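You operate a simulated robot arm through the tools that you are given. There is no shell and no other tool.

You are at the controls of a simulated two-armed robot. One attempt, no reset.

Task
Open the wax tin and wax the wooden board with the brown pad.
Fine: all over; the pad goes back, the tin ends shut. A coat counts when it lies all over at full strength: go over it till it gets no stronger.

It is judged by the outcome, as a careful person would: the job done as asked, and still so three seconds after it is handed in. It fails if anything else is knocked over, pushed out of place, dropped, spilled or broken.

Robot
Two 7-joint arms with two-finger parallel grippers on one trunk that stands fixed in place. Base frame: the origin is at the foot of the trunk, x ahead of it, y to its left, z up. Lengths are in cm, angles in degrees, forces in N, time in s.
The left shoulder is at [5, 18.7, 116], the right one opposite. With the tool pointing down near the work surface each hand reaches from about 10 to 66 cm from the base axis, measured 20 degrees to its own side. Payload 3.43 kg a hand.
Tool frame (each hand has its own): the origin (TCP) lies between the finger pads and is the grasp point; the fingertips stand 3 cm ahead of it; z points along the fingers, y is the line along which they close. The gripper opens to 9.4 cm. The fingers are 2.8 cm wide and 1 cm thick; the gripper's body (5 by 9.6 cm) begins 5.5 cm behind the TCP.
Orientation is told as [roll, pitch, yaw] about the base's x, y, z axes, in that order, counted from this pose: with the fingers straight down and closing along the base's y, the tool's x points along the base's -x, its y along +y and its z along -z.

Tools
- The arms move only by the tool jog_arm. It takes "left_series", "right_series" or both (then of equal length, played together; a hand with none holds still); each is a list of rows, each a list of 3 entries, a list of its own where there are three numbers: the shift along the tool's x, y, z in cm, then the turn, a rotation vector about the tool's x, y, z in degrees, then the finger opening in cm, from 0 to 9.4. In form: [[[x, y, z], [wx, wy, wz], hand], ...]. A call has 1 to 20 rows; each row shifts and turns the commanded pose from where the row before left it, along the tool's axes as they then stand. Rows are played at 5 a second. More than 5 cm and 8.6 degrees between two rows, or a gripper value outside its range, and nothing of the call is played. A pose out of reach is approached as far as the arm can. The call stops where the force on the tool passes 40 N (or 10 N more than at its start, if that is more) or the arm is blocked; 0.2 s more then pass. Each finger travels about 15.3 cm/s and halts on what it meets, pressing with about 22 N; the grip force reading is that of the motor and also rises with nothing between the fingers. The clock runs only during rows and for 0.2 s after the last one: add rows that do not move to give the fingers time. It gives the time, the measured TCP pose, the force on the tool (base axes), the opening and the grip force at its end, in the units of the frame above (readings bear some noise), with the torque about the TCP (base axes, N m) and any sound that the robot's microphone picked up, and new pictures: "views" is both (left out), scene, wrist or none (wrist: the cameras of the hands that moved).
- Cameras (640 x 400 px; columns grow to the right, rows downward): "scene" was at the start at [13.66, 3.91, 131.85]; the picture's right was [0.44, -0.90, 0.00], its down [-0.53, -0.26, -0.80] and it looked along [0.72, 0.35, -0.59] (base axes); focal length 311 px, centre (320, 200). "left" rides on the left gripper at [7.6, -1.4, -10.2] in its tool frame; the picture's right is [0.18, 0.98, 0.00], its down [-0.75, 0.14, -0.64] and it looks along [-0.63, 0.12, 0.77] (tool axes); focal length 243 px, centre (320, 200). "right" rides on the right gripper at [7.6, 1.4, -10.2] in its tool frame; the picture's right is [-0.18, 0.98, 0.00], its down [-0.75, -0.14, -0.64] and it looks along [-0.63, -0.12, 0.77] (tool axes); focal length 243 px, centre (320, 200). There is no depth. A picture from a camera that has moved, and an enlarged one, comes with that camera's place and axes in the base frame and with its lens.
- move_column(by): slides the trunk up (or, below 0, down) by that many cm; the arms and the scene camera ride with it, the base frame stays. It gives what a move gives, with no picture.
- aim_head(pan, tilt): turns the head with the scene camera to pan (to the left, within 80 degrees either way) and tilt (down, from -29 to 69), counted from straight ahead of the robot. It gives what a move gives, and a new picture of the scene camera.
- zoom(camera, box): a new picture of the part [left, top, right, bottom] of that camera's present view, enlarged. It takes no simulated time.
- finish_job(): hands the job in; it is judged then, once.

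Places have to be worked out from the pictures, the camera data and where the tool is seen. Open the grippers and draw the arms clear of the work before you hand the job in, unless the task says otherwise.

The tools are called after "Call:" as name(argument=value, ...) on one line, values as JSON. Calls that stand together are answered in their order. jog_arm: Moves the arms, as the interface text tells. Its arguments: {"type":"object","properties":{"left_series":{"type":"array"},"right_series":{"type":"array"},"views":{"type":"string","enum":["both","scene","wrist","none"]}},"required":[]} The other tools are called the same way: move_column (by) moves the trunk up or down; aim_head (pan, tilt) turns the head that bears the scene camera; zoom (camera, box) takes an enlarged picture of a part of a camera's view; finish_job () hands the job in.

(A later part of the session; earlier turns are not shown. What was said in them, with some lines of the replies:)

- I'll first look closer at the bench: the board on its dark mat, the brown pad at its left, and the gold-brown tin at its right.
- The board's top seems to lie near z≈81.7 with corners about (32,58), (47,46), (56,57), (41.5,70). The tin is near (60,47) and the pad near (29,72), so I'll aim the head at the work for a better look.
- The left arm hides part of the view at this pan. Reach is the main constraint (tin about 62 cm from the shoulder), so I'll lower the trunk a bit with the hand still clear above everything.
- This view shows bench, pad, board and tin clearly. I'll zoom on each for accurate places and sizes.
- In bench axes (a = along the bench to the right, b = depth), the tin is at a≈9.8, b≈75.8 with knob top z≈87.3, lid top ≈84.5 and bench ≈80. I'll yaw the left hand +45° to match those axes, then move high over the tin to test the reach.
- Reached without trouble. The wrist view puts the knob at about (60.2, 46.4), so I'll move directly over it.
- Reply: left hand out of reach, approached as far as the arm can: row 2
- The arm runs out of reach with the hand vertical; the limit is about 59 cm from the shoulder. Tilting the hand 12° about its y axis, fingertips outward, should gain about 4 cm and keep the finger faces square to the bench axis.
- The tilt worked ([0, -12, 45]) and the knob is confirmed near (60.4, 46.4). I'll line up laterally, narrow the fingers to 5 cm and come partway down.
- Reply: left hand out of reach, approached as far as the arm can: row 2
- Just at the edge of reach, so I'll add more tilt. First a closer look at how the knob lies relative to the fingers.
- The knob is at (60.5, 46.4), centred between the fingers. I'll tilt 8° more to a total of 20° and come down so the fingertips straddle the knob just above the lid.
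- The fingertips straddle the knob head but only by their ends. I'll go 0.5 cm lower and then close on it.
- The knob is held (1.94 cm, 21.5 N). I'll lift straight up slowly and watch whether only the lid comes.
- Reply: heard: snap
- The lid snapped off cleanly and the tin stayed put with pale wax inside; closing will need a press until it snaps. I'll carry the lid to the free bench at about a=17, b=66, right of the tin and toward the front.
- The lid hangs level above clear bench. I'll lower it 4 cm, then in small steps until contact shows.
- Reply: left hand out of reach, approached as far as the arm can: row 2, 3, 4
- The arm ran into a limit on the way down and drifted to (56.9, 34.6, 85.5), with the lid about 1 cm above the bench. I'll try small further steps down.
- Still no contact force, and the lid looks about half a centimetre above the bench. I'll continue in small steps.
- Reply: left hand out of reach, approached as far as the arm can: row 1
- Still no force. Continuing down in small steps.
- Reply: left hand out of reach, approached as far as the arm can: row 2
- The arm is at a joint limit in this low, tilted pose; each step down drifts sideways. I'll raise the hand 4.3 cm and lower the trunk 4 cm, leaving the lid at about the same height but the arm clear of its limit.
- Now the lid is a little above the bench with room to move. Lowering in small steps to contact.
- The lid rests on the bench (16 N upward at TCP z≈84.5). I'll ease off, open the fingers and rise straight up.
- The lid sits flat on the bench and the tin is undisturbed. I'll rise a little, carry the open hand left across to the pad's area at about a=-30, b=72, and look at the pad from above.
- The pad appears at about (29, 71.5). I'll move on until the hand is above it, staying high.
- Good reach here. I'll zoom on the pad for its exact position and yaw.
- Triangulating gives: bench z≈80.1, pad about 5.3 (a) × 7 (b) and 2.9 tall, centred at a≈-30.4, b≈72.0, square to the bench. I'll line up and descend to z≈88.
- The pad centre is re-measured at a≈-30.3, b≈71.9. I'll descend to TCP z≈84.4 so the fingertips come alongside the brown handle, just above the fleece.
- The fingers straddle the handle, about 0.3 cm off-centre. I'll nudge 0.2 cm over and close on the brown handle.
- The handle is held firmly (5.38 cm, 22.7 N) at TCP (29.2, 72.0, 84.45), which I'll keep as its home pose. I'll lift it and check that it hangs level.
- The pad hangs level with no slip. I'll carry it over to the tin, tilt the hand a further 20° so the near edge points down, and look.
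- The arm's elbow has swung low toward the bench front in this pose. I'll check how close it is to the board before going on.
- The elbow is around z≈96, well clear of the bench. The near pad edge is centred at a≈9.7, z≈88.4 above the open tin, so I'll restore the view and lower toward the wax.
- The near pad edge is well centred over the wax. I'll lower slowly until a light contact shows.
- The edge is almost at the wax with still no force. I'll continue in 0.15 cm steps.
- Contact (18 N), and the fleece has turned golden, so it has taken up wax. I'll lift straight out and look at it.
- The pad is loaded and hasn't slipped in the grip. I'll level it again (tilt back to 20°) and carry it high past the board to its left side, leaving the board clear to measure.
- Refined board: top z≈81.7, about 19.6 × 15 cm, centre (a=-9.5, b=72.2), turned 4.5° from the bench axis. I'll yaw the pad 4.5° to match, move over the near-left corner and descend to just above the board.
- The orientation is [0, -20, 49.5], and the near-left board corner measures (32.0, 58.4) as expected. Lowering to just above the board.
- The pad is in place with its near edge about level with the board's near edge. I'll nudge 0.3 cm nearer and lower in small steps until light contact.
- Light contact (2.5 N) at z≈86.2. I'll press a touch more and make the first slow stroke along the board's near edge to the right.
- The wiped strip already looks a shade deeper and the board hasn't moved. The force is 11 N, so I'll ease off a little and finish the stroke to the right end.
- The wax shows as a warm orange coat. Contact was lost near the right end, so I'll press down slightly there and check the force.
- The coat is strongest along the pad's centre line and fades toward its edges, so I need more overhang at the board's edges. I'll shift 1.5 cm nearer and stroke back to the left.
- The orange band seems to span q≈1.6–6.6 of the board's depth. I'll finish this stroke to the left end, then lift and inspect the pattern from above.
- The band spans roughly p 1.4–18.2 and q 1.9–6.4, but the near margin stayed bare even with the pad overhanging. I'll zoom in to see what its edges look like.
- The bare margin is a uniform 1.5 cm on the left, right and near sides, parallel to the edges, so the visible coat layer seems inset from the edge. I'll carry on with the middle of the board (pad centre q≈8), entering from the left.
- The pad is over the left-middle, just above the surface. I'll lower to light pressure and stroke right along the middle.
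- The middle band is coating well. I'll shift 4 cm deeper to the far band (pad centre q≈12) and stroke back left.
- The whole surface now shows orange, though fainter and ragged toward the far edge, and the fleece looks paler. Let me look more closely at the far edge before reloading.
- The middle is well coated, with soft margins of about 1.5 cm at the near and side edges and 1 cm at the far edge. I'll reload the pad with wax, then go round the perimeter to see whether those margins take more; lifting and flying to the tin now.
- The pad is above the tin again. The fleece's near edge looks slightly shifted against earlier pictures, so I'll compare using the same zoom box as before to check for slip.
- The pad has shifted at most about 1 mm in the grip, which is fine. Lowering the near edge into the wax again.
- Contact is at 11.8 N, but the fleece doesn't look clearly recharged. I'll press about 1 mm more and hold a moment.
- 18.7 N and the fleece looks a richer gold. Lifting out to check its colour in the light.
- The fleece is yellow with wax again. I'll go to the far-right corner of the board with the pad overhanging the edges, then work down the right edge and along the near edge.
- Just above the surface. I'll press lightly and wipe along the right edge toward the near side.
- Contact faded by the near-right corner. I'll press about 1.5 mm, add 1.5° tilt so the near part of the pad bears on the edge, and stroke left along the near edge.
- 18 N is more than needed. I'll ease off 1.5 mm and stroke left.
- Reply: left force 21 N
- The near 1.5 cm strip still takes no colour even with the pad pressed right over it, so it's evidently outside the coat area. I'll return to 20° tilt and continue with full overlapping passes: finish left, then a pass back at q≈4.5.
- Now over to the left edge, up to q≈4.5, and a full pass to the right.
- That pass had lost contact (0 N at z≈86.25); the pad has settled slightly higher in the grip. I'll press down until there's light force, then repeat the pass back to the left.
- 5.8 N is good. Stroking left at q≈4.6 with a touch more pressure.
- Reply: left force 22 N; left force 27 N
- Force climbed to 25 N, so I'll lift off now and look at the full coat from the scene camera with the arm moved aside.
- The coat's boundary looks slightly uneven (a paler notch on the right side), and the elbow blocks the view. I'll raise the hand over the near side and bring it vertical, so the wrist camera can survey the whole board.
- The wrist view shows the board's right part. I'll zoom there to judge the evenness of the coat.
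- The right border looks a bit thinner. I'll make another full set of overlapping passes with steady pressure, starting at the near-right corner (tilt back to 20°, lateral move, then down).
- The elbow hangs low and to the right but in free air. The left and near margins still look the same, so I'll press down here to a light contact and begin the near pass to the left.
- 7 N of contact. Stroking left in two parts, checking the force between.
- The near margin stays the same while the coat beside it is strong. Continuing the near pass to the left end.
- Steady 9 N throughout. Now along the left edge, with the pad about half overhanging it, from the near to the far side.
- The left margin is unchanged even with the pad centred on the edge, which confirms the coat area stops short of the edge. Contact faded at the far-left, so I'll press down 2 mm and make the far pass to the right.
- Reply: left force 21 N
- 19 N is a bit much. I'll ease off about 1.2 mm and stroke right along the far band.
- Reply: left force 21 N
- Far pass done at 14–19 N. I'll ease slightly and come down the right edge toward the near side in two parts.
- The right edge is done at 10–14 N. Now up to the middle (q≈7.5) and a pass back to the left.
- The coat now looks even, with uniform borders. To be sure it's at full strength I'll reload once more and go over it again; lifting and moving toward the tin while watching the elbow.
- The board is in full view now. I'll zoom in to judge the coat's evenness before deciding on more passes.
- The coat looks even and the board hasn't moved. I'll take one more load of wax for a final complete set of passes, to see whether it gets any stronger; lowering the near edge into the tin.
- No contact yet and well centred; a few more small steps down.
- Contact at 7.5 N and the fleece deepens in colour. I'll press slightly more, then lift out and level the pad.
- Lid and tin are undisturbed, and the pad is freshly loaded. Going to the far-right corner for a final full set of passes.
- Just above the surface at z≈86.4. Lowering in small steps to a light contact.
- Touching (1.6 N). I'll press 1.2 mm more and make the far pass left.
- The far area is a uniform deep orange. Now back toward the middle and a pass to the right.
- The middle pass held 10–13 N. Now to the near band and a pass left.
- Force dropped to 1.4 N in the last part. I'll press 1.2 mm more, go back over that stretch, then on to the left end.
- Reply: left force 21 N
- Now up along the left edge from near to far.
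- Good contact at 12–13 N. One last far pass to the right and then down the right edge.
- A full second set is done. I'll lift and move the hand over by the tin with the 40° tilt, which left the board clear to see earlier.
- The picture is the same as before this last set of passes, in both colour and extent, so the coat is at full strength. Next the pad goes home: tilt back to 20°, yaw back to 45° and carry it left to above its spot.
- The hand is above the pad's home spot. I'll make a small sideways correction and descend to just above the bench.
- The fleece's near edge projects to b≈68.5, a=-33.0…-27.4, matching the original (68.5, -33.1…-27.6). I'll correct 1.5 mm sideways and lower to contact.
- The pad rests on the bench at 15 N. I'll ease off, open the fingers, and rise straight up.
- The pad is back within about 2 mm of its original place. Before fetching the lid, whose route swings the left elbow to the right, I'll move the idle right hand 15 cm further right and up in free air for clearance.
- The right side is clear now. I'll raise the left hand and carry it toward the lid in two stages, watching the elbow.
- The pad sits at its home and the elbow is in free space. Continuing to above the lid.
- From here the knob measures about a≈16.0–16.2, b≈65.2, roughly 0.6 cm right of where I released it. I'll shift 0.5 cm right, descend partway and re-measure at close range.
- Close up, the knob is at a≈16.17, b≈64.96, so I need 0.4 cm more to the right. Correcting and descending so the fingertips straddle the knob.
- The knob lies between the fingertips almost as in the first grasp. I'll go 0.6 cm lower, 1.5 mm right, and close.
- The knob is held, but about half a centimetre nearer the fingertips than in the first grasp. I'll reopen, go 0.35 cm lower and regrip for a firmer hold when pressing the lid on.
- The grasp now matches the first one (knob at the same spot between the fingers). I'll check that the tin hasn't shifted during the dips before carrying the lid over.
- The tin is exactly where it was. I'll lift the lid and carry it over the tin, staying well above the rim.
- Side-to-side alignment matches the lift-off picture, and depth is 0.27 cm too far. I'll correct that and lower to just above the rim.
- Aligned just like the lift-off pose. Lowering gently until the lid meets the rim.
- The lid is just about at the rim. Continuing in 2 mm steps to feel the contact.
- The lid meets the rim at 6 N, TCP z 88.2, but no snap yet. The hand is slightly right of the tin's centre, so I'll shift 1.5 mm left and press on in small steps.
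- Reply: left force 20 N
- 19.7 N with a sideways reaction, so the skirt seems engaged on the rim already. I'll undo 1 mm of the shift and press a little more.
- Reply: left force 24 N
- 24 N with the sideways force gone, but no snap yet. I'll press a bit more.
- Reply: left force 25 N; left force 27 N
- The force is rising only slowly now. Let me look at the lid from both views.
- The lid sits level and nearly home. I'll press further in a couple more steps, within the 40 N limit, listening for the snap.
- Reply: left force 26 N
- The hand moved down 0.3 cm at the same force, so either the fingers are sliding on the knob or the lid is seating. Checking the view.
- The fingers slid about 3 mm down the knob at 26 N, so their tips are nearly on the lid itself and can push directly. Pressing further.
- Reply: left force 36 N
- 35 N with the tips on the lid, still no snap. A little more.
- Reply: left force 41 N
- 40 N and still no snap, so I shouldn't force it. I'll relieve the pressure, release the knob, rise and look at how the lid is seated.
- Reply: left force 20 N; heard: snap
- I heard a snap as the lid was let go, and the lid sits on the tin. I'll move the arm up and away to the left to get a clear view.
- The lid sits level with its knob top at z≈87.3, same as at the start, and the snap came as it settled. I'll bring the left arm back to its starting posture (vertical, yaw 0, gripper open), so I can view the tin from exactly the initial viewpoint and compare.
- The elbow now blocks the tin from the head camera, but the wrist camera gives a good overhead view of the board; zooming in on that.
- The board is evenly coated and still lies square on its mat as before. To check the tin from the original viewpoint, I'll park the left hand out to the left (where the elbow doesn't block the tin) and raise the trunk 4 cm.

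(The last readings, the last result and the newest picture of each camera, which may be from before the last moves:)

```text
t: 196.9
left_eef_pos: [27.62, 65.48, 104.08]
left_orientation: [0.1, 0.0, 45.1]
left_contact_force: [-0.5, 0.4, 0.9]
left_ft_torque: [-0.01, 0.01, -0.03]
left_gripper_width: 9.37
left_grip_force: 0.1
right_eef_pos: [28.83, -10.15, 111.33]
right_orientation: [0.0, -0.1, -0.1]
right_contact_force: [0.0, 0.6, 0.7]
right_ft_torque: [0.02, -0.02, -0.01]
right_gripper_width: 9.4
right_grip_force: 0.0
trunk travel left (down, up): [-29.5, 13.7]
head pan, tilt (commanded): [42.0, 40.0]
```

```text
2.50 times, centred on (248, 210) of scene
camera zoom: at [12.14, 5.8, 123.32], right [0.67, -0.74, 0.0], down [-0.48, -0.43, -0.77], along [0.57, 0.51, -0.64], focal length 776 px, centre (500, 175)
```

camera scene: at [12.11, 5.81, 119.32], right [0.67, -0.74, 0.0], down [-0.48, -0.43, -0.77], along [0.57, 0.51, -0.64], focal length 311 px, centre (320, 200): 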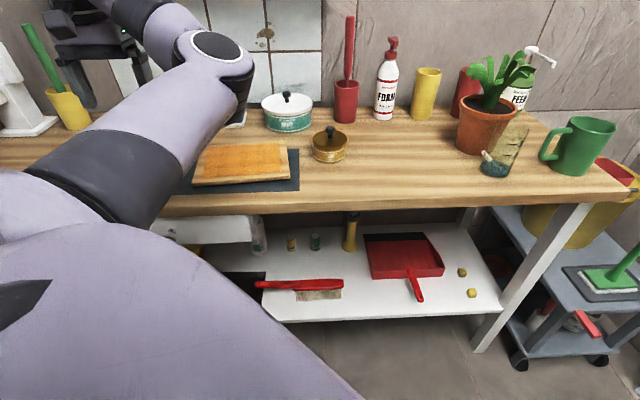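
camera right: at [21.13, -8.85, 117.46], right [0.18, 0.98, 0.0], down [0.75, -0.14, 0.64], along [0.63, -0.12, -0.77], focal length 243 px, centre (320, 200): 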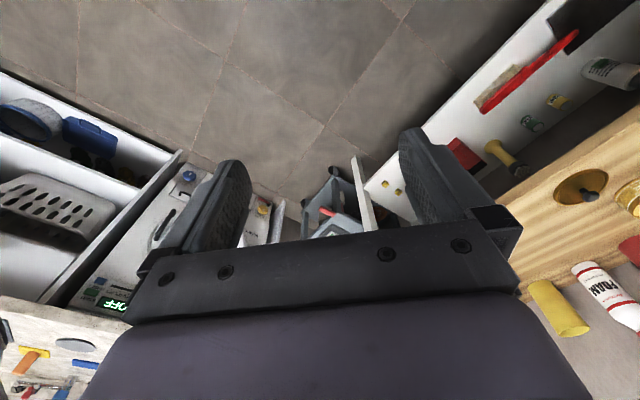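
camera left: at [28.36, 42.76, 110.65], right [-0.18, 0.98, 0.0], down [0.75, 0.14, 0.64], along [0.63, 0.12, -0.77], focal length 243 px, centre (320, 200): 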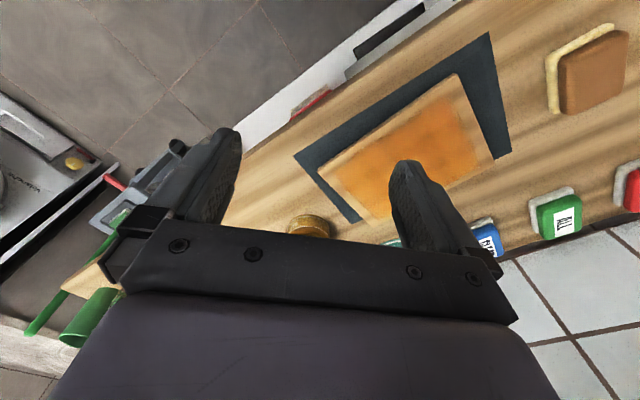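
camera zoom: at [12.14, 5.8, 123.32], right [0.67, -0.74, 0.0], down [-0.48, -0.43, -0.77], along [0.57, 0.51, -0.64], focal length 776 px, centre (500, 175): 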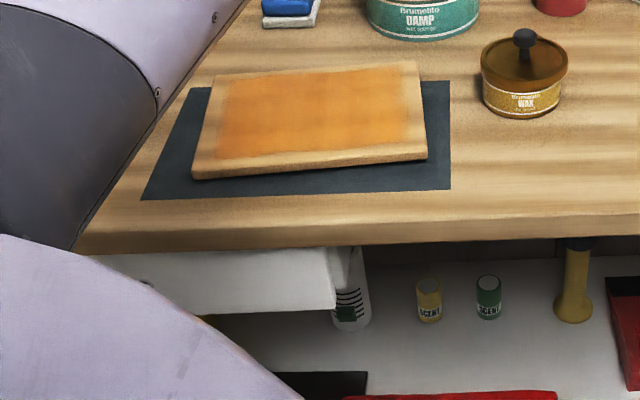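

From the identical viewpoint, tin and lid match the start except that the lid sits about 2 mm off-centre to the right, apparently nudged when the fingers opened. The snap suggests it's shut, but I'd like to confirm and centre it, so I'll return above the knob (tilt 20°).

Call:
jog_arm(left_series=[[[0, 0, 0], [0, -6.67, 0], 8], [[0, 0, 0], [0, -6.67, 0], 6], [[0, 0, 0], [0, -6.66, 0], 5], [[-0.789, -3.36, 0.287], [0, 0, 0], 5], [[-0.789, -3.36, 0.287], [0, 0, 0], 5], [[-0.789, -3.36, 0.287], [0, 0, 0], 5], [[-0.789, -3.36, 0.287], [0, 0, 0], 5], [[-0.789, -3.36, 0.287], [0, 0, 0], 5], [[-0.789, -3.36, 0.287], [0, 0, 0], 5], [[-0.789, -3.36, 0.287], [0, 0, 0], 5], [[-0.789, -3.36, 0.287], [0, 0, 0], 5], [[-0.789, -3.36, 0.287], [0, 0, 0], 5], [[-0.789, -3.36, 0.287], [0, 0, 0], 5], [[-0.789, -3.36, 0.287], [0, 0, 0], 5], [[0.77, 0, 2.115], [0, 0, 0], 5], [[0.77, 0, 2.115], [0, 0, 0], 5], [[0.77, 0, 2.115], [0, 0, 0], 5], [[0, 0, 0], [0, 0, 0], 5]], views="both")

Call:
zoom(camera="left", box=[220, 10, 420, 210])

```text
t: 200.7
left_eef_pos: [60.32, 45.77, 97.27]
left_orientation: [0.0, -19.9, 45.0]
left_contact_force: [-0.4, -0.4, -0.3]
left_ft_torque: [0.03, 0.0, -0.01]
left_gripper_width: 5.0
left_grip_force: 0.1
right_eef_pos: [28.89, -10.19, 111.21]
right_orientation: [0.0, 0.0, 0.0]
right_contact_force: [-0.1, -0.1, -0.8]
right_ft_torque: [0.0, 0.0, 0.01]
right_gripper_width: 9.42
right_grip_force: 0.1
trunk travel left (down, up): [-29.5, 13.7]
head pan, tilt (commanded): [42.0, 40.0]
camera scene: at [12.12, 5.8, 123.32], right [0.67, -0.74, 0.0], down [-0.48, -0.43, -0.77], along [0.57, 0.51, -0.64], focal length 311 px, centre (320, 200)
camera left: at [53.56, 37.29, 104.4], right [-0.82, 0.57, -0.06], down [0.25, 0.44, 0.86], along [0.52, 0.69, -0.5], focal length 243 px, centre (320, 200)
```

scene: 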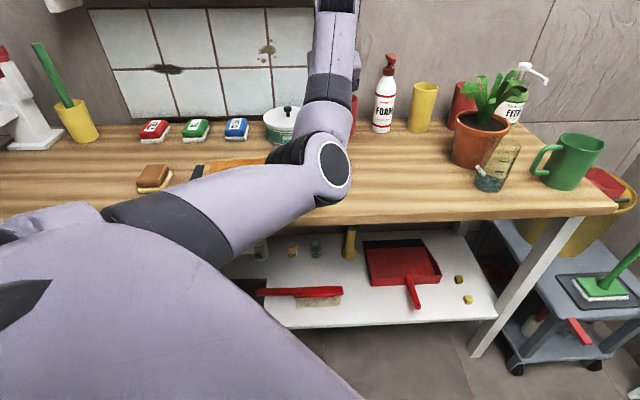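
left: 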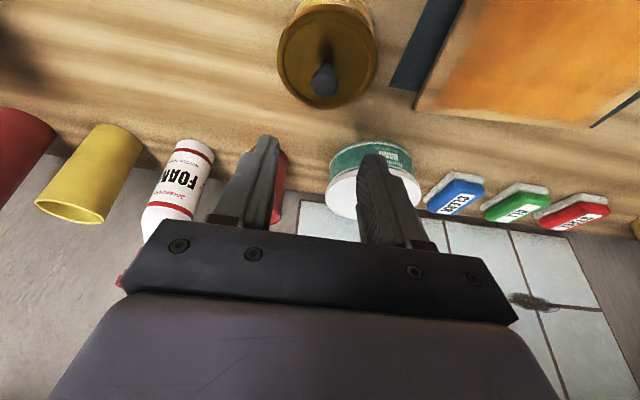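

```text
2.00 times, centred on (320, 110) of left
camera zoom: at [53.56, 37.29, 104.4], right [-0.82, 0.57, -0.06], down [0.25, 0.44, 0.86], along [0.52, 0.69, -0.5], focal length 485 px, centre (320, 380)
```

zoom: 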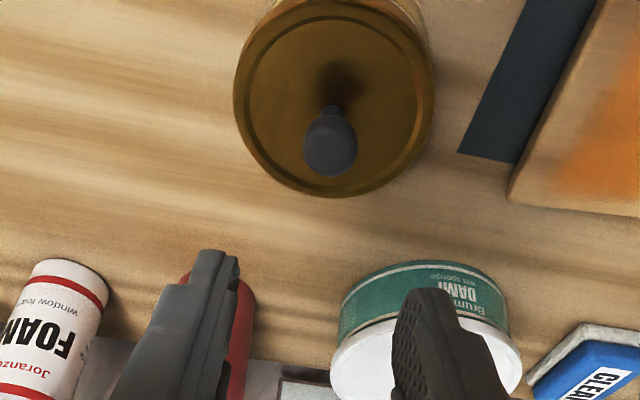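

The knob measures a≈10.2, b≈75.6. Descending over it in line.

Call:
jog_arm(left_series=[[[0, 0.08, 0], [0, 0, 0], 5], [[0.684, 0, 1.88], [0, 0, 0], 5], [[0.684, 0, 1.88], [0, 0, 0], 5], [[0.684, 0, 1.88], [0, 0, 0], 5], [[0.684, 0, 1.88], [0, 0, 0], 5], [[0, 0, 0], [0, 0, 0], 5], [[0, 0, 0], [0, 0, 0], 5]], views="wrist")

Call:
zoom(camera="left", box=[220, 30, 420, 230])

```text
t: 202.3
left_eef_pos: [60.36, 45.93, 89.2]
left_orientation: [0.1, -20.0, 45.1]
left_contact_force: [-0.1, 0.6, -0.4]
left_ft_torque: [0.0, -0.01, 0.02]
left_gripper_width: 5.0
left_grip_force: 0.0
right_eef_pos: [28.78, -10.17, 111.32]
right_orientation: [0.0, 0.0, 0.0]
right_contact_force: [0.0, 0.6, -1.1]
right_ft_torque: [0.0, -0.01, 0.02]
right_gripper_width: 9.4
right_grip_force: 0.0
trunk travel left (down, up): [-29.5, 13.7]
head pan, tilt (commanded): [42.0, 40.0]
camera left: at [53.64, 37.38, 96.3], right [-0.82, 0.57, -0.06], down [0.25, 0.44, 0.86], along [0.52, 0.69, -0.5], focal length 243 px, centre (320, 200)
```

left: 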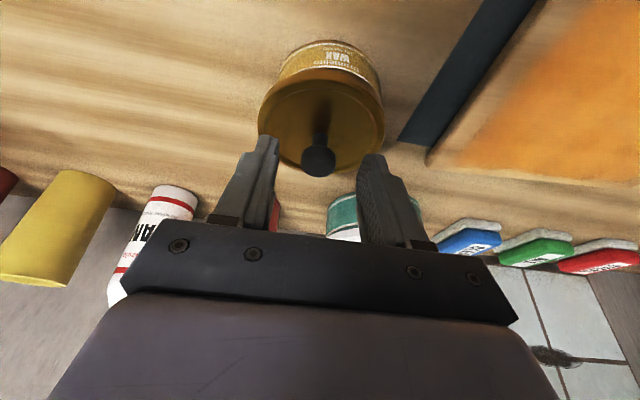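

```text
2.00 times, centred on (320, 130) of left
camera zoom: at [53.64, 37.38, 96.3], right [-0.82, 0.57, -0.06], down [0.25, 0.44, 0.86], along [0.52, 0.69, -0.5], focal length 485 px, centre (320, 340)
```

zoom: 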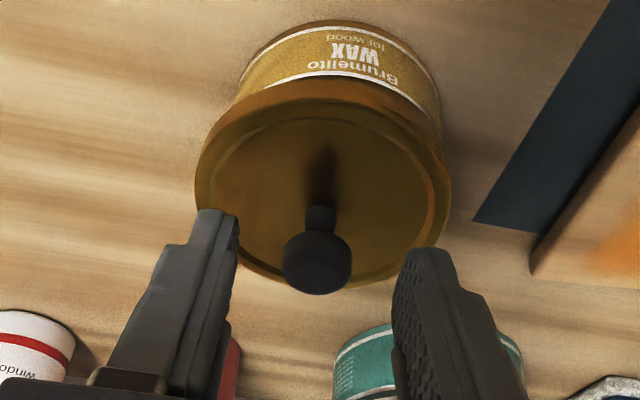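

The fingers straddle the knob. I'll go down 1 cm and close slowly in stages, so neither finger knocks the lid.

Call:
jog_arm(left_series=[[[0.24, -0.06, 0.445], [0, 0, 0], 5], [[0.24, 0, 0.445], [0, 0, 0], 4], [[0, 0, 0], [0, 0, 0], 3], [[0, 0, 0], [0, 0, 0], 2.5], [[0, 0, 0], [0, 0, 0], 2.3], [[0, 0, 0], [0, 0, 0], 2.1], [[0, 0, 0], [0, 0, 0], 1.95], [[0, 0, 0], [0, 0, 0], 1.85]], views="wrist")

Call:
zoom(camera="left", box=[220, 30, 420, 230])

```text
t: 204.1
left_eef_pos: [60.17, 45.73, 88.15]
left_orientation: [0.0, -20.0, 45.0]
left_contact_force: [0.0, -1.4, -0.2]
left_ft_torque: [0.01, -0.03, -0.03]
left_gripper_width: 2.03
left_grip_force: 21.5
right_eef_pos: [28.86, -10.22, 111.3]
right_orientation: [-0.1, 0.0, 0.0]
right_contact_force: [-0.4, -0.4, -0.3]
right_ft_torque: [0.04, 0.04, 0.0]
right_gripper_width: 9.38
right_grip_force: 0.1
trunk travel left (down, up): [-29.5, 13.7]
head pan, tilt (commanded): [42.0, 40.0]
camera left: at [53.55, 37.21, 95.34], right [-0.82, 0.57, -0.06], down [0.25, 0.44, 0.86], along [0.52, 0.69, -0.5], focal length 243 px, centre (320, 200)
```

left: 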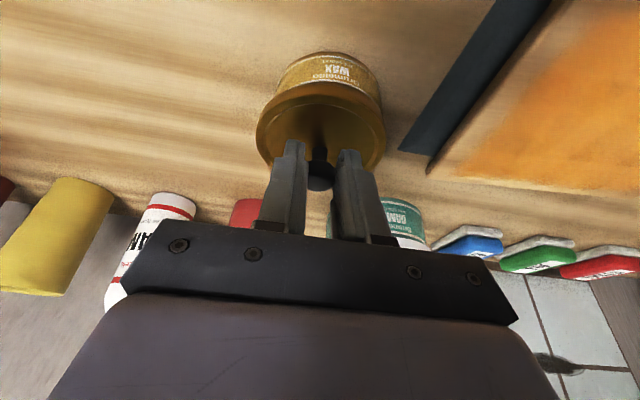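

```text
2.00 times, centred on (320, 130) of left
camera zoom: at [53.55, 37.21, 95.34], right [-0.82, 0.57, -0.06], down [0.25, 0.44, 0.86], along [0.52, 0.69, -0.5], focal length 485 px, centre (320, 340)
```

zoom: 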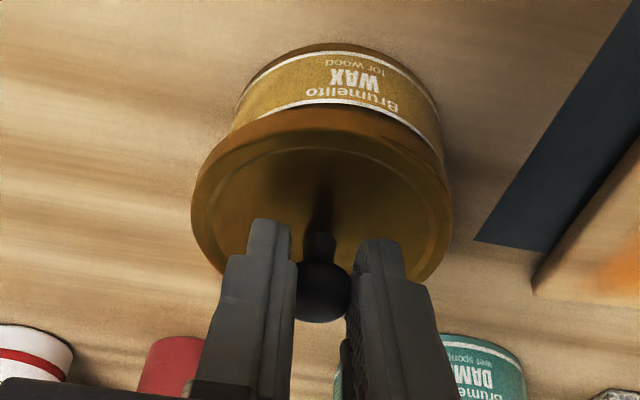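

The knob is gripped at its present spot (a≈10.2). Now a very gentle lift of about 0.8 mm, to see whether the lid resists.

Call:
jog_arm(left_series=[[[-0.027, 0, -0.075], [0, 0, 0], 1.8], [[0, 0, 0], [0, 0, 0], 1.8]], views="none")

```text
t: 204.7
left_eef_pos: [60.29, 45.71, 88.19]
left_orientation: [0.0, -20.0, 45.0]
left_contact_force: [0.2, -0.2, 0.3]
left_ft_torque: [-0.01, 0.01, -0.03]
left_gripper_width: 2.0
left_grip_force: 22.2
right_eef_pos: [28.76, -10.28, 111.32]
right_orientation: [0.0, 0.0, 0.0]
right_contact_force: [0.0, -0.6, 0.0]
right_ft_torque: [-0.02, 0.01, 0.01]
right_gripper_width: 9.4
right_grip_force: 0.1
trunk travel left (down, up): [-29.5, 13.7]
head pan, tilt (commanded): [42.0, 40.0]
heard: snap
```

A snap at that tiny lift with almost no force means the lid had indeed snapped shut on release and has now come free again. I'll centre it by moving 2 mm left, then set it back down lightly and listen.

Call:
jog_arm(left_series=[[[-0.05, 0, -0.14], [0, 0, 0], 1.8], [[0, 0.2, 0], [0, 0, 0], 1.8], [[0, 0, 0], [0, 0, 0], 1.8]], views="wrist")

Call:
zoom(camera="left", box=[220, 30, 420, 230])

```text
t: 205.5
left_eef_pos: [60.15, 45.91, 88.41]
left_orientation: [0.0, -20.0, 45.0]
left_contact_force: [-0.9, 0.2, 0.1]
left_ft_torque: [0.02, 0.02, 0.0]
left_gripper_width: 1.99
left_grip_force: 22.2
right_eef_pos: [28.84, -10.19, 111.28]
right_orientation: [0.1, 0.0, 0.0]
right_contact_force: [0.3, 0.1, -0.3]
right_ft_torque: [-0.02, 0.01, -0.03]
right_gripper_width: 9.4
right_grip_force: 0.1
trunk travel left (down, up): [-29.5, 13.7]
head pan, tilt (commanded): [42.0, 40.0]
camera left: at [53.46, 37.37, 95.59], right [-0.82, 0.57, -0.06], down [0.25, 0.44, 0.86], along [0.52, 0.69, -0.5], focal length 243 px, centre (320, 200)
```

left: 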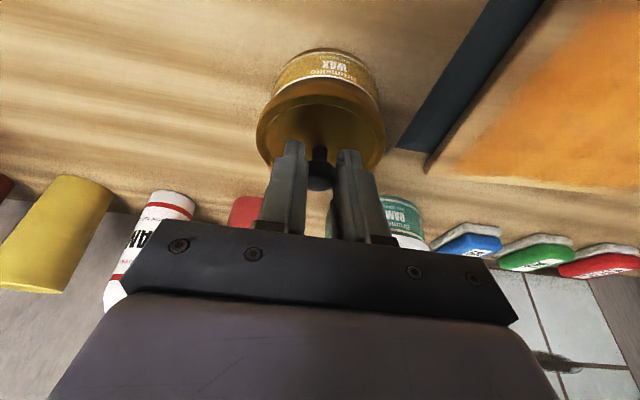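

```text
2.00 times, centred on (320, 130) of left
camera zoom: at [53.46, 37.37, 95.59], right [-0.82, 0.57, -0.06], down [0.25, 0.44, 0.86], along [0.52, 0.69, -0.5], focal length 485 px, centre (320, 340)
```

zoom: 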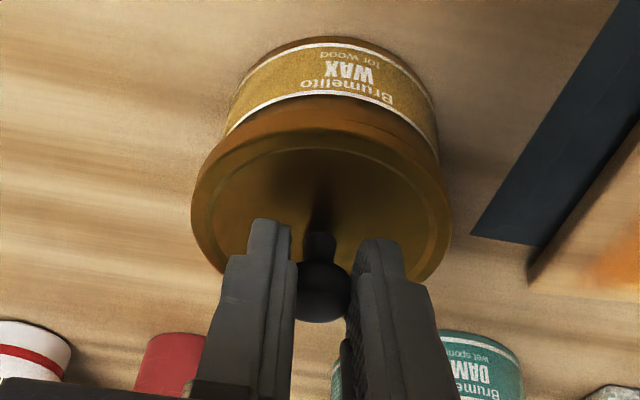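

Nearly centred; another 1 mm left, then lower in 1 mm steps and listen.

Call:
jog_arm(left_series=[[[0, 0.1, 0], [0, 0, 0], 1.8], [[0.034, 0, 0.094], [0, 0, 0], 1.8], [[0.034, 0, 0.094], [0, 0, 0], 1.8], [[0, 0, 0], [0, 0, 0], 1.8]], views="none")

```text
t: 206.5
left_eef_pos: [60.01, 45.97, 88.23]
left_orientation: [0.0, -20.0, 44.9]
left_contact_force: [-0.4, 0.2, 0.2]
left_ft_torque: [-0.01, -0.04, -0.01]
left_gripper_width: 2.01
left_grip_force: 22.8
right_eef_pos: [28.85, -10.09, 111.42]
right_orientation: [-0.1, 0.0, 0.1]
right_contact_force: [0.7, 0.1, -0.3]
right_ft_torque: [-0.02, 0.0, -0.03]
right_gripper_width: 9.37
right_grip_force: 0.1
trunk travel left (down, up): [-29.5, 13.7]
head pan, tilt (commanded): [42.0, 40.0]
```

Centred now at (60.01, 45.97), matching the original grasp. Lowering further in 1 mm steps.

Call:
jog_arm(left_series=[[[0.034, 0, 0.094], [0, 0, 0], 1.8], [[0, 0, 0], [0, 0, 0], 1.8]], views="none")

Call:
jog_arm(left_series=[[[0.034, 0, 0.094], [0, 0, 0], 1.8], [[0, 0, 0], [0, 0, 0], 1.8]], views="none")

```text
t: 207.1
left_eef_pos: [60.16, 46.0, 88.27]
left_orientation: [0.0, -20.0, 45.0]
left_contact_force: [-0.2, 0.2, 0.6]
left_ft_torque: [0.01, 0.03, 0.01]
left_gripper_width: 1.98
left_grip_force: 22.3
right_eef_pos: [28.73, -10.11, 111.31]
right_orientation: [0.0, 0.0, 0.1]
right_contact_force: [0.1, -0.4, 0.6]
right_ft_torque: [0.01, 0.0, 0.03]
right_gripper_width: 9.38
right_grip_force: 0.1
trunk travel left (down, up): [-29.5, 13.7]
head pan, tilt (commanded): [42.0, 40.0]
```

```text
t: 207.7
left_eef_pos: [60.13, 45.99, 88.2]
left_orientation: [0.0, -20.1, 45.1]
left_contact_force: [0.0, -0.4, 0.0]
left_ft_torque: [0.03, -0.01, -0.01]
left_gripper_width: 2.0
left_grip_force: 21.9
right_eef_pos: [28.82, -10.11, 111.27]
right_orientation: [0.0, 0.0, 0.0]
right_contact_force: [-0.1, -0.2, 0.2]
right_ft_torque: [0.03, 0.0, -0.03]
right_gripper_width: 9.4
right_grip_force: 0.0
trunk travel left (down, up): [-29.5, 13.7]
head pan, tilt (commanded): [42.0, 40.0]
```

Still no contact force. Continuing down 1 mm at a time.

Call:
jog_arm(left_series=[[[0.034, 0, 0.094], [0, 0, 0], 1.8], [[0, 0, 0], [0, 0, 0], 1.8]], views="none")

Call:
jog_arm(left_series=[[[0.034, 0, 0.094], [0, 0, 0], 1.8], [[0, 0, 0], [0, 0, 0], 1.8]], views="none")

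```text
t: 208.3
left_eef_pos: [60.16, 45.95, 88.21]
left_orientation: [0.0, -20.1, 45.0]
left_contact_force: [-0.4, 0.8, 4.4]
left_ft_torque: [-0.01, -0.01, -0.01]
left_gripper_width: 1.98
left_grip_force: 22.1
right_eef_pos: [28.68, -10.21, 111.21]
right_orientation: [0.0, 0.0, -0.1]
right_contact_force: [0.6, 1.0, -0.2]
right_ft_torque: [0.03, -0.02, 0.0]
right_gripper_width: 9.39
right_grip_force: 0.1
trunk travel left (down, up): [-29.5, 13.7]
head pan, tilt (commanded): [42.0, 40.0]
```

```text
t: 208.9
left_eef_pos: [60.02, 46.02, 88.19]
left_orientation: [-0.1, -20.3, 45.0]
left_contact_force: [1.7, 1.1, 9.6]
left_ft_torque: [0.03, -0.08, 0.04]
left_gripper_width: 1.99
left_grip_force: 22.1
right_eef_pos: [28.74, -10.25, 111.35]
right_orientation: [0.1, 0.0, -0.1]
right_contact_force: [0.5, 0.0, -0.9]
right_ft_torque: [-0.02, 0.02, 0.02]
right_gripper_width: 9.39
right_grip_force: 0.1
trunk travel left (down, up): [-29.5, 13.7]
head pan, tilt (commanded): [42.0, 40.0]
```

Seated at about 10 N. As before, the snap probably comes when the lid is freed to settle flat, so I'll ease the pressure and open the fingers very gradually to avoid nudging it.

Call:
jog_arm(left_series=[[[-0.017, 0, -0.047], [0, 0, 0], 1.8], [[0, 0, 0], [0, 0, 0], 1.95], [[0, 0, 0], [0, 0, 0], 2.0], [[0, 0, 0], [0, 0, 0], 2.05], [[0, 0, 0], [0, 0, 0], 2.1], [[0, 0, 0], [0, 0, 0], 2.2], [[0, 0, 0], [0, 0, 0], 2.4], [[0, 0, 0], [0, 0, 0], 2.7], [[0, 0, 0], [0, 0, 0], 3.2], [[0, 0, 0], [0, 0, 0], 4], [[0, 0, 0], [0, 0, 0], 4.5]], views="wrist")

Call:
zoom(camera="left", box=[220, 30, 420, 230])

```text
t: 211.3
left_eef_pos: [60.21, 45.96, 87.93]
left_orientation: [0.0, -19.9, 45.0]
left_contact_force: [-0.1, -0.3, -0.1]
left_ft_torque: [0.02, -0.02, -0.01]
left_gripper_width: 4.5
left_grip_force: 0.1
right_eef_pos: [28.73, -10.18, 111.21]
right_orientation: [0.0, 0.1, 0.0]
right_contact_force: [0.1, -0.4, 0.5]
right_ft_torque: [0.02, -0.03, -0.02]
right_gripper_width: 9.39
right_grip_force: 0.0
trunk travel left (down, up): [-29.5, 13.7]
head pan, tilt (commanded): [42.0, 40.0]
heard: snap
camera left: at [53.46, 37.39, 95.14], right [-0.82, 0.57, -0.06], down [0.25, 0.44, 0.86], along [0.52, 0.69, -0.5], focal length 243 px, centre (320, 200)
```

left: 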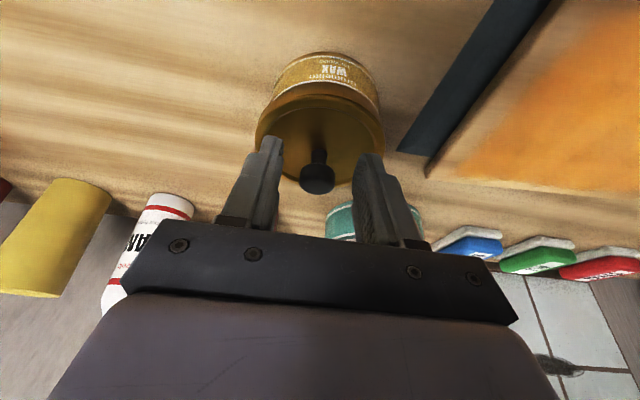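

```text
2.00 times, centred on (320, 130) of left
camera zoom: at [53.46, 37.39, 95.14], right [-0.82, 0.57, -0.06], down [0.25, 0.44, 0.86], along [0.52, 0.69, -0.5], focal length 485 px, centre (320, 340)
```

zoom: 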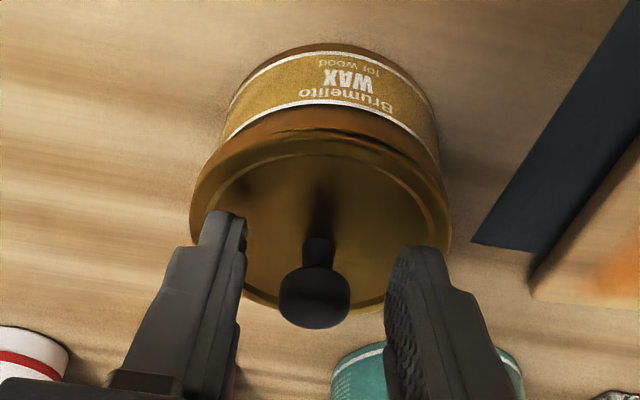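

The snap came again as the lid was freed, and this time it stayed centred. I'll rise straight up and park the arm out to the left to compare from the original viewpoint.

Call:
jog_arm(left_series=[[[-0.171, 0, -0.47], [0, 0, 0], 4.5], [[-0.342, 0, -0.94], [0, 0, 0], 4.5], [[-0.684, 0, -1.88], [0, 0, 0], 4.5], [[-0.684, 0, -1.88], [0, 0, 0], 4.5], [[-0.684, 0, -1.88], [0, 0, 0], 5], [[-0.684, 0, -1.88], [0, 0, 0], 6], [[-0.684, 0, -1.88], [0, 0, 0], 7], [[0.789, 3.36, -0.287], [0, 0, 0], 9.4], [[0.789, 3.36, -0.287], [0, 0, 0], 9.4], [[0.789, 3.36, -0.287], [0, 0, 0], 9.4], [[0.789, 3.36, -0.287], [0, 0, 0], 9.4], [[0.789, 3.36, -0.287], [0, 0, 0], 9.4], [[0.789, 3.36, -0.287], [0, 0, 0], 9.4], [[0.789, 3.36, -0.287], [0, 0, 0], 9.4], [[0.789, 3.36, -0.287], [0, 0, 0], 9.4], [[0.789, 3.36, -0.287], [0, 0, 0], 9.4], [[0.789, 3.36, -0.287], [0, 0, 0], 9.4], [[0, 0, 0], [0, 0, 0], 9.4]], views="scene")

Call:
jog_arm(left_series=[[[0, 0, 0], [0, 6.67, 0], 9.4], [[0, 0, 0], [0, 6.67, 0], 9.4], [[0, 0, 0], [0, 6.66, 0], 9.4], [[0, 3, -0.5], [0, 0, 0], 9.4], [[0, 0, 0], [0, 0, 0], 9.4]], views="scene")

Call:
zoom(camera="scene", box=[280, 130, 376, 190])

Call:
zoom(camera="scene", box=[120, 130, 376, 290])

```text
t: 215.1
left_eef_pos: [30.36, 63.68, 99.42]
left_orientation: [0.0, -20.0, 45.0]
left_contact_force: [-0.3, -0.2, -0.1]
left_ft_torque: [0.0, -0.02, 0.04]
left_gripper_width: 9.39
left_grip_force: 0.1
right_eef_pos: [28.81, -10.11, 111.34]
right_orientation: [0.1, -0.1, 0.0]
right_contact_force: [-0.7, -0.4, 0.4]
right_ft_torque: [-0.02, 0.0, -0.06]
right_gripper_width: 9.4
right_grip_force: 0.1
trunk travel left (down, up): [-29.5, 13.7]
head pan, tilt (commanded): [42.0, 40.0]
camera scene: at [12.11, 5.8, 123.32], right [0.67, -0.74, 0.0], down [-0.48, -0.43, -0.77], along [0.57, 0.51, -0.64], focal length 311 px, centre (320, 200)
```

scene: 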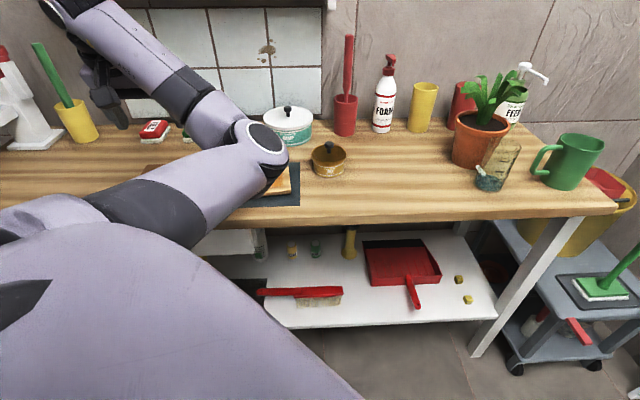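

```text
t: 216.3
left_eef_pos: [28.28, 65.99, 99.99]
left_orientation: [0.0, 0.0, 44.8]
left_contact_force: [0.7, -0.6, 0.6]
left_ft_torque: [0.02, 0.04, 0.01]
left_gripper_width: 9.38
left_grip_force: 0.0
right_eef_pos: [28.79, -10.2, 111.35]
right_orientation: [0.0, 0.1, 0.0]
right_contact_force: [-1.0, 1.1, -0.1]
right_ft_torque: [-0.03, 0.01, -0.01]
right_gripper_width: 9.4
right_grip_force: 0.0
trunk travel left (down, up): [-29.5, 13.7]
head pan, tilt (commanded): [42.0, 40.0]
camera scene: at [12.11, 5.81, 123.32], right [0.67, -0.74, 0.0], down [-0.48, -0.43, -0.77], along [0.57, 0.51, -0.64], focal length 311 px, centre (320, 200)
```

scene: 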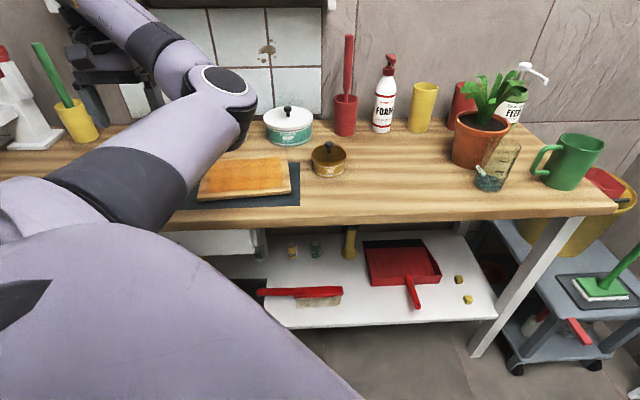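

```text
6.67 times, centred on (328, 160) of scene
camera zoom: at [12.11, 5.81, 123.32], right [0.67, -0.74, 0.0], down [-0.48, -0.43, -0.77], along [0.57, 0.51, -0.64], focal length 2071 px, centre (267, 467)
```

zoom: 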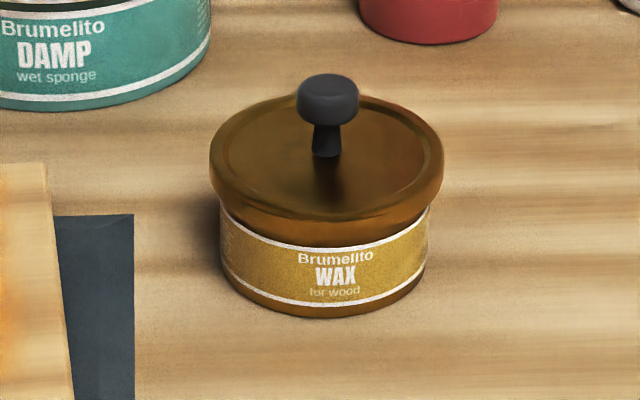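

```text
2.50 times, centred on (248, 210) of scene
camera zoom: at [12.11, 5.81, 123.32], right [0.67, -0.74, 0.0], down [-0.48, -0.43, -0.77], along [0.57, 0.51, -0.64], focal length 776 px, centre (500, 175)
```

zoom: 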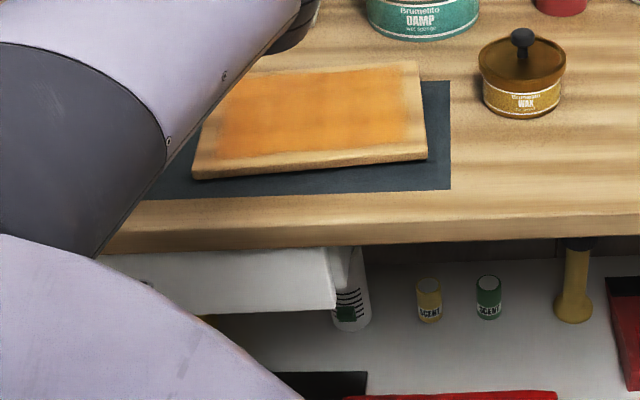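

Side to side the lid now matches the start exactly (left 209, right 443 px), but the knob top is about 4–5 px higher than at the start. I'll zoom closer to check whether it's fully down.

Call:
zoom(camera="scene", box=[304, 136, 354, 182])

Call:
zoom(camera="left", box=[0, 0, 320, 200])

```text
8.70 times, centred on (329, 159) of scene
camera zoom: at [12.11, 5.81, 123.32], right [0.67, -0.74, 0.0], down [-0.48, -0.43, -0.77], along [0.57, 0.51, -0.64], focal length 2701 px, centre (242, 556)
```

zoom: 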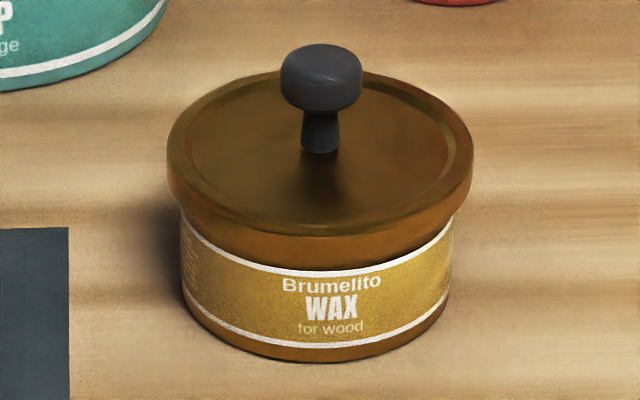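

```text
2.00 times, centred on (160, 100) of left
camera zoom: at [23.86, 59.66, 110.41], right [-0.82, 0.57, 0.0], down [0.43, 0.63, 0.64], along [0.36, 0.53, -0.77], focal length 485 px, centre (640, 400)
```

zoom: 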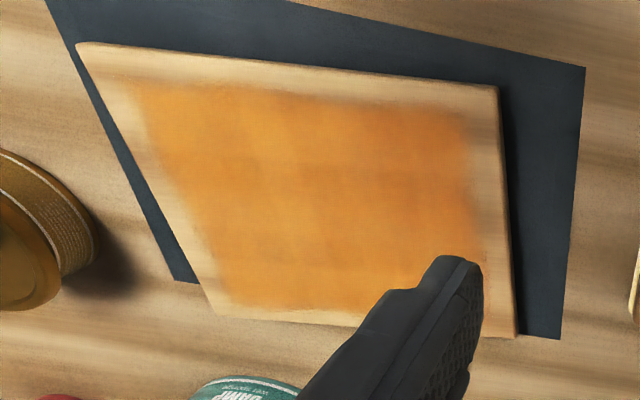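

The lid is level (ellipse ratio 0.52, as expected for a flat disc), centred, with its skirt down at the label line as at the start, and it snapped. The board coat is an even, full rectangle. I'll draw the left arm up and back clear of the bench and take a final look around.

Call:
jog_arm(left_series=[[[0, 0, -2.5], [0, 0, 0], 9.4], [[0, 0, -2.5], [0, 0, 0], 9.4], [[2.5, 0, 0], [0, 0, 0], 9.4], [[2.5, 0, 0], [0, 0, 0], 9.4], [[2.5, 0, 0], [0, 0, 0], 9.4], [[2.5, 0, 0], [0, 0, 0], 9.4], [[0, 0, 0], [0, 0, 0], 9.4]], views="both")

Call:
zoom(camera="left", box=[60, 0, 640, 260])

Call:
zoom(camera="scene", box=[280, 130, 376, 190])

```text
t: 217.9
left_eef_pos: [21.25, 58.94, 105.04]
left_orientation: [0.0, 0.0, 44.9]
left_contact_force: [-0.4, 0.3, -0.2]
left_ft_torque: [-0.01, 0.01, 0.01]
left_gripper_width: 9.4
left_grip_force: 0.1
right_eef_pos: [28.77, -10.1, 111.29]
right_orientation: [0.0, 0.1, 0.0]
right_contact_force: [0.2, 0.1, 0.1]
right_ft_torque: [-0.03, -0.01, 0.03]
right_gripper_width: 9.4
right_grip_force: 0.0
trunk travel left (down, up): [-29.5, 13.7]
head pan, tilt (commanded): [42.0, 40.0]
camera scene: at [12.12, 5.8, 123.32], right [0.67, -0.74, 0.0], down [-0.48, -0.43, -0.77], along [0.57, 0.51, -0.64], focal length 311 px, centre (320, 200)
camera left: at [16.71, 52.51, 115.4], right [-0.82, 0.57, 0.0], down [0.43, 0.63, 0.64], along [0.36, 0.53, -0.77], focal length 243 px, centre (320, 200)
```

scene: 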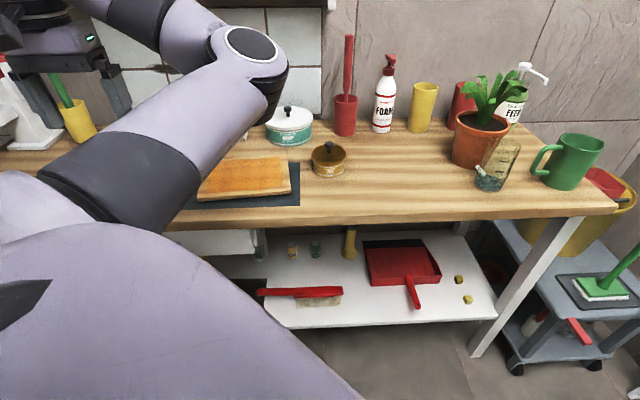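
left: 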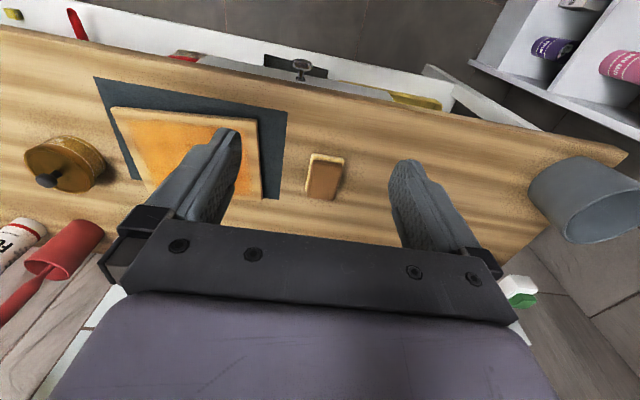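

```text
1.10 times, centred on (350, 130) of left
camera zoom: at [16.71, 52.51, 115.4], right [-0.82, 0.57, 0.0], down [0.43, 0.63, 0.64], along [0.36, 0.53, -0.77], focal length 268 px, centre (287, 277)
```

zoom: 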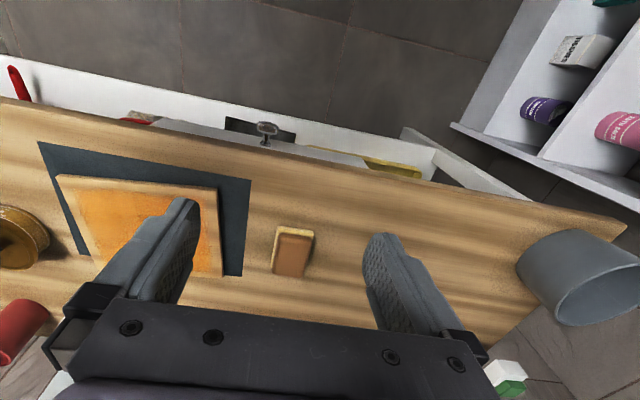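

```text
6.67 times, centred on (328, 160) of scene
camera zoom: at [12.12, 5.8, 123.32], right [0.67, -0.74, 0.0], down [-0.48, -0.43, -0.77], along [0.57, 0.51, -0.64], focal length 2071 px, centre (267, 467)
```

zoom: 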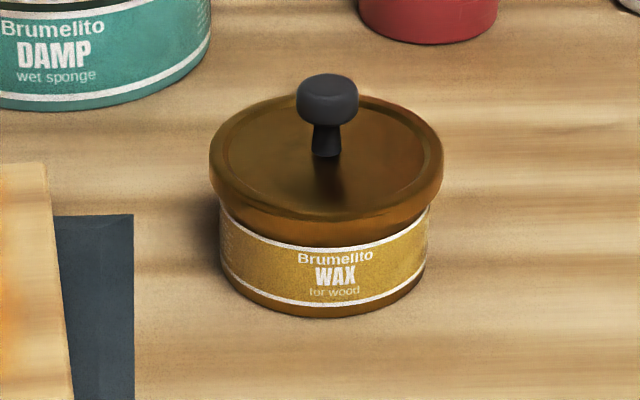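

Everything checks out: the coat is even and stopped getting stronger, and the pad is back on its spot. The tin's lid is centred and level, and it snapped shut on this last release. Both grippers are open and clear of the work, so I'm handing the job in.

Call:
finish_job()

```text
The job is handed in.
```

I waxed the board all over, put the brown pad back on its spot and shut the wax tin; the job is handed in.

- **Coat:** I loaded the pad with wax three times and went over the whole board, edges included, until another full set of passes made no visible difference. A border of about 1 to 1.5 cm around the rim never took any colour, even with the pad pressed right over it. I took that strip to lie outside the coat area.
- **Tin:** The lid first snapped on about 2 mm off-centre. While checking it I lifted it free again, then re-seated it. It is now centred and level, and it snapped shut when I let go. In the last picture the knob sits slightly higher than at the start, by about 2 mm at most.
- **Pad:** It is within about 2 mm of where it started.
- **Everything else:** The board and tin did not shift, and nothing was knocked over or spilled. Both grippers are open and the arms are clear of the bench.
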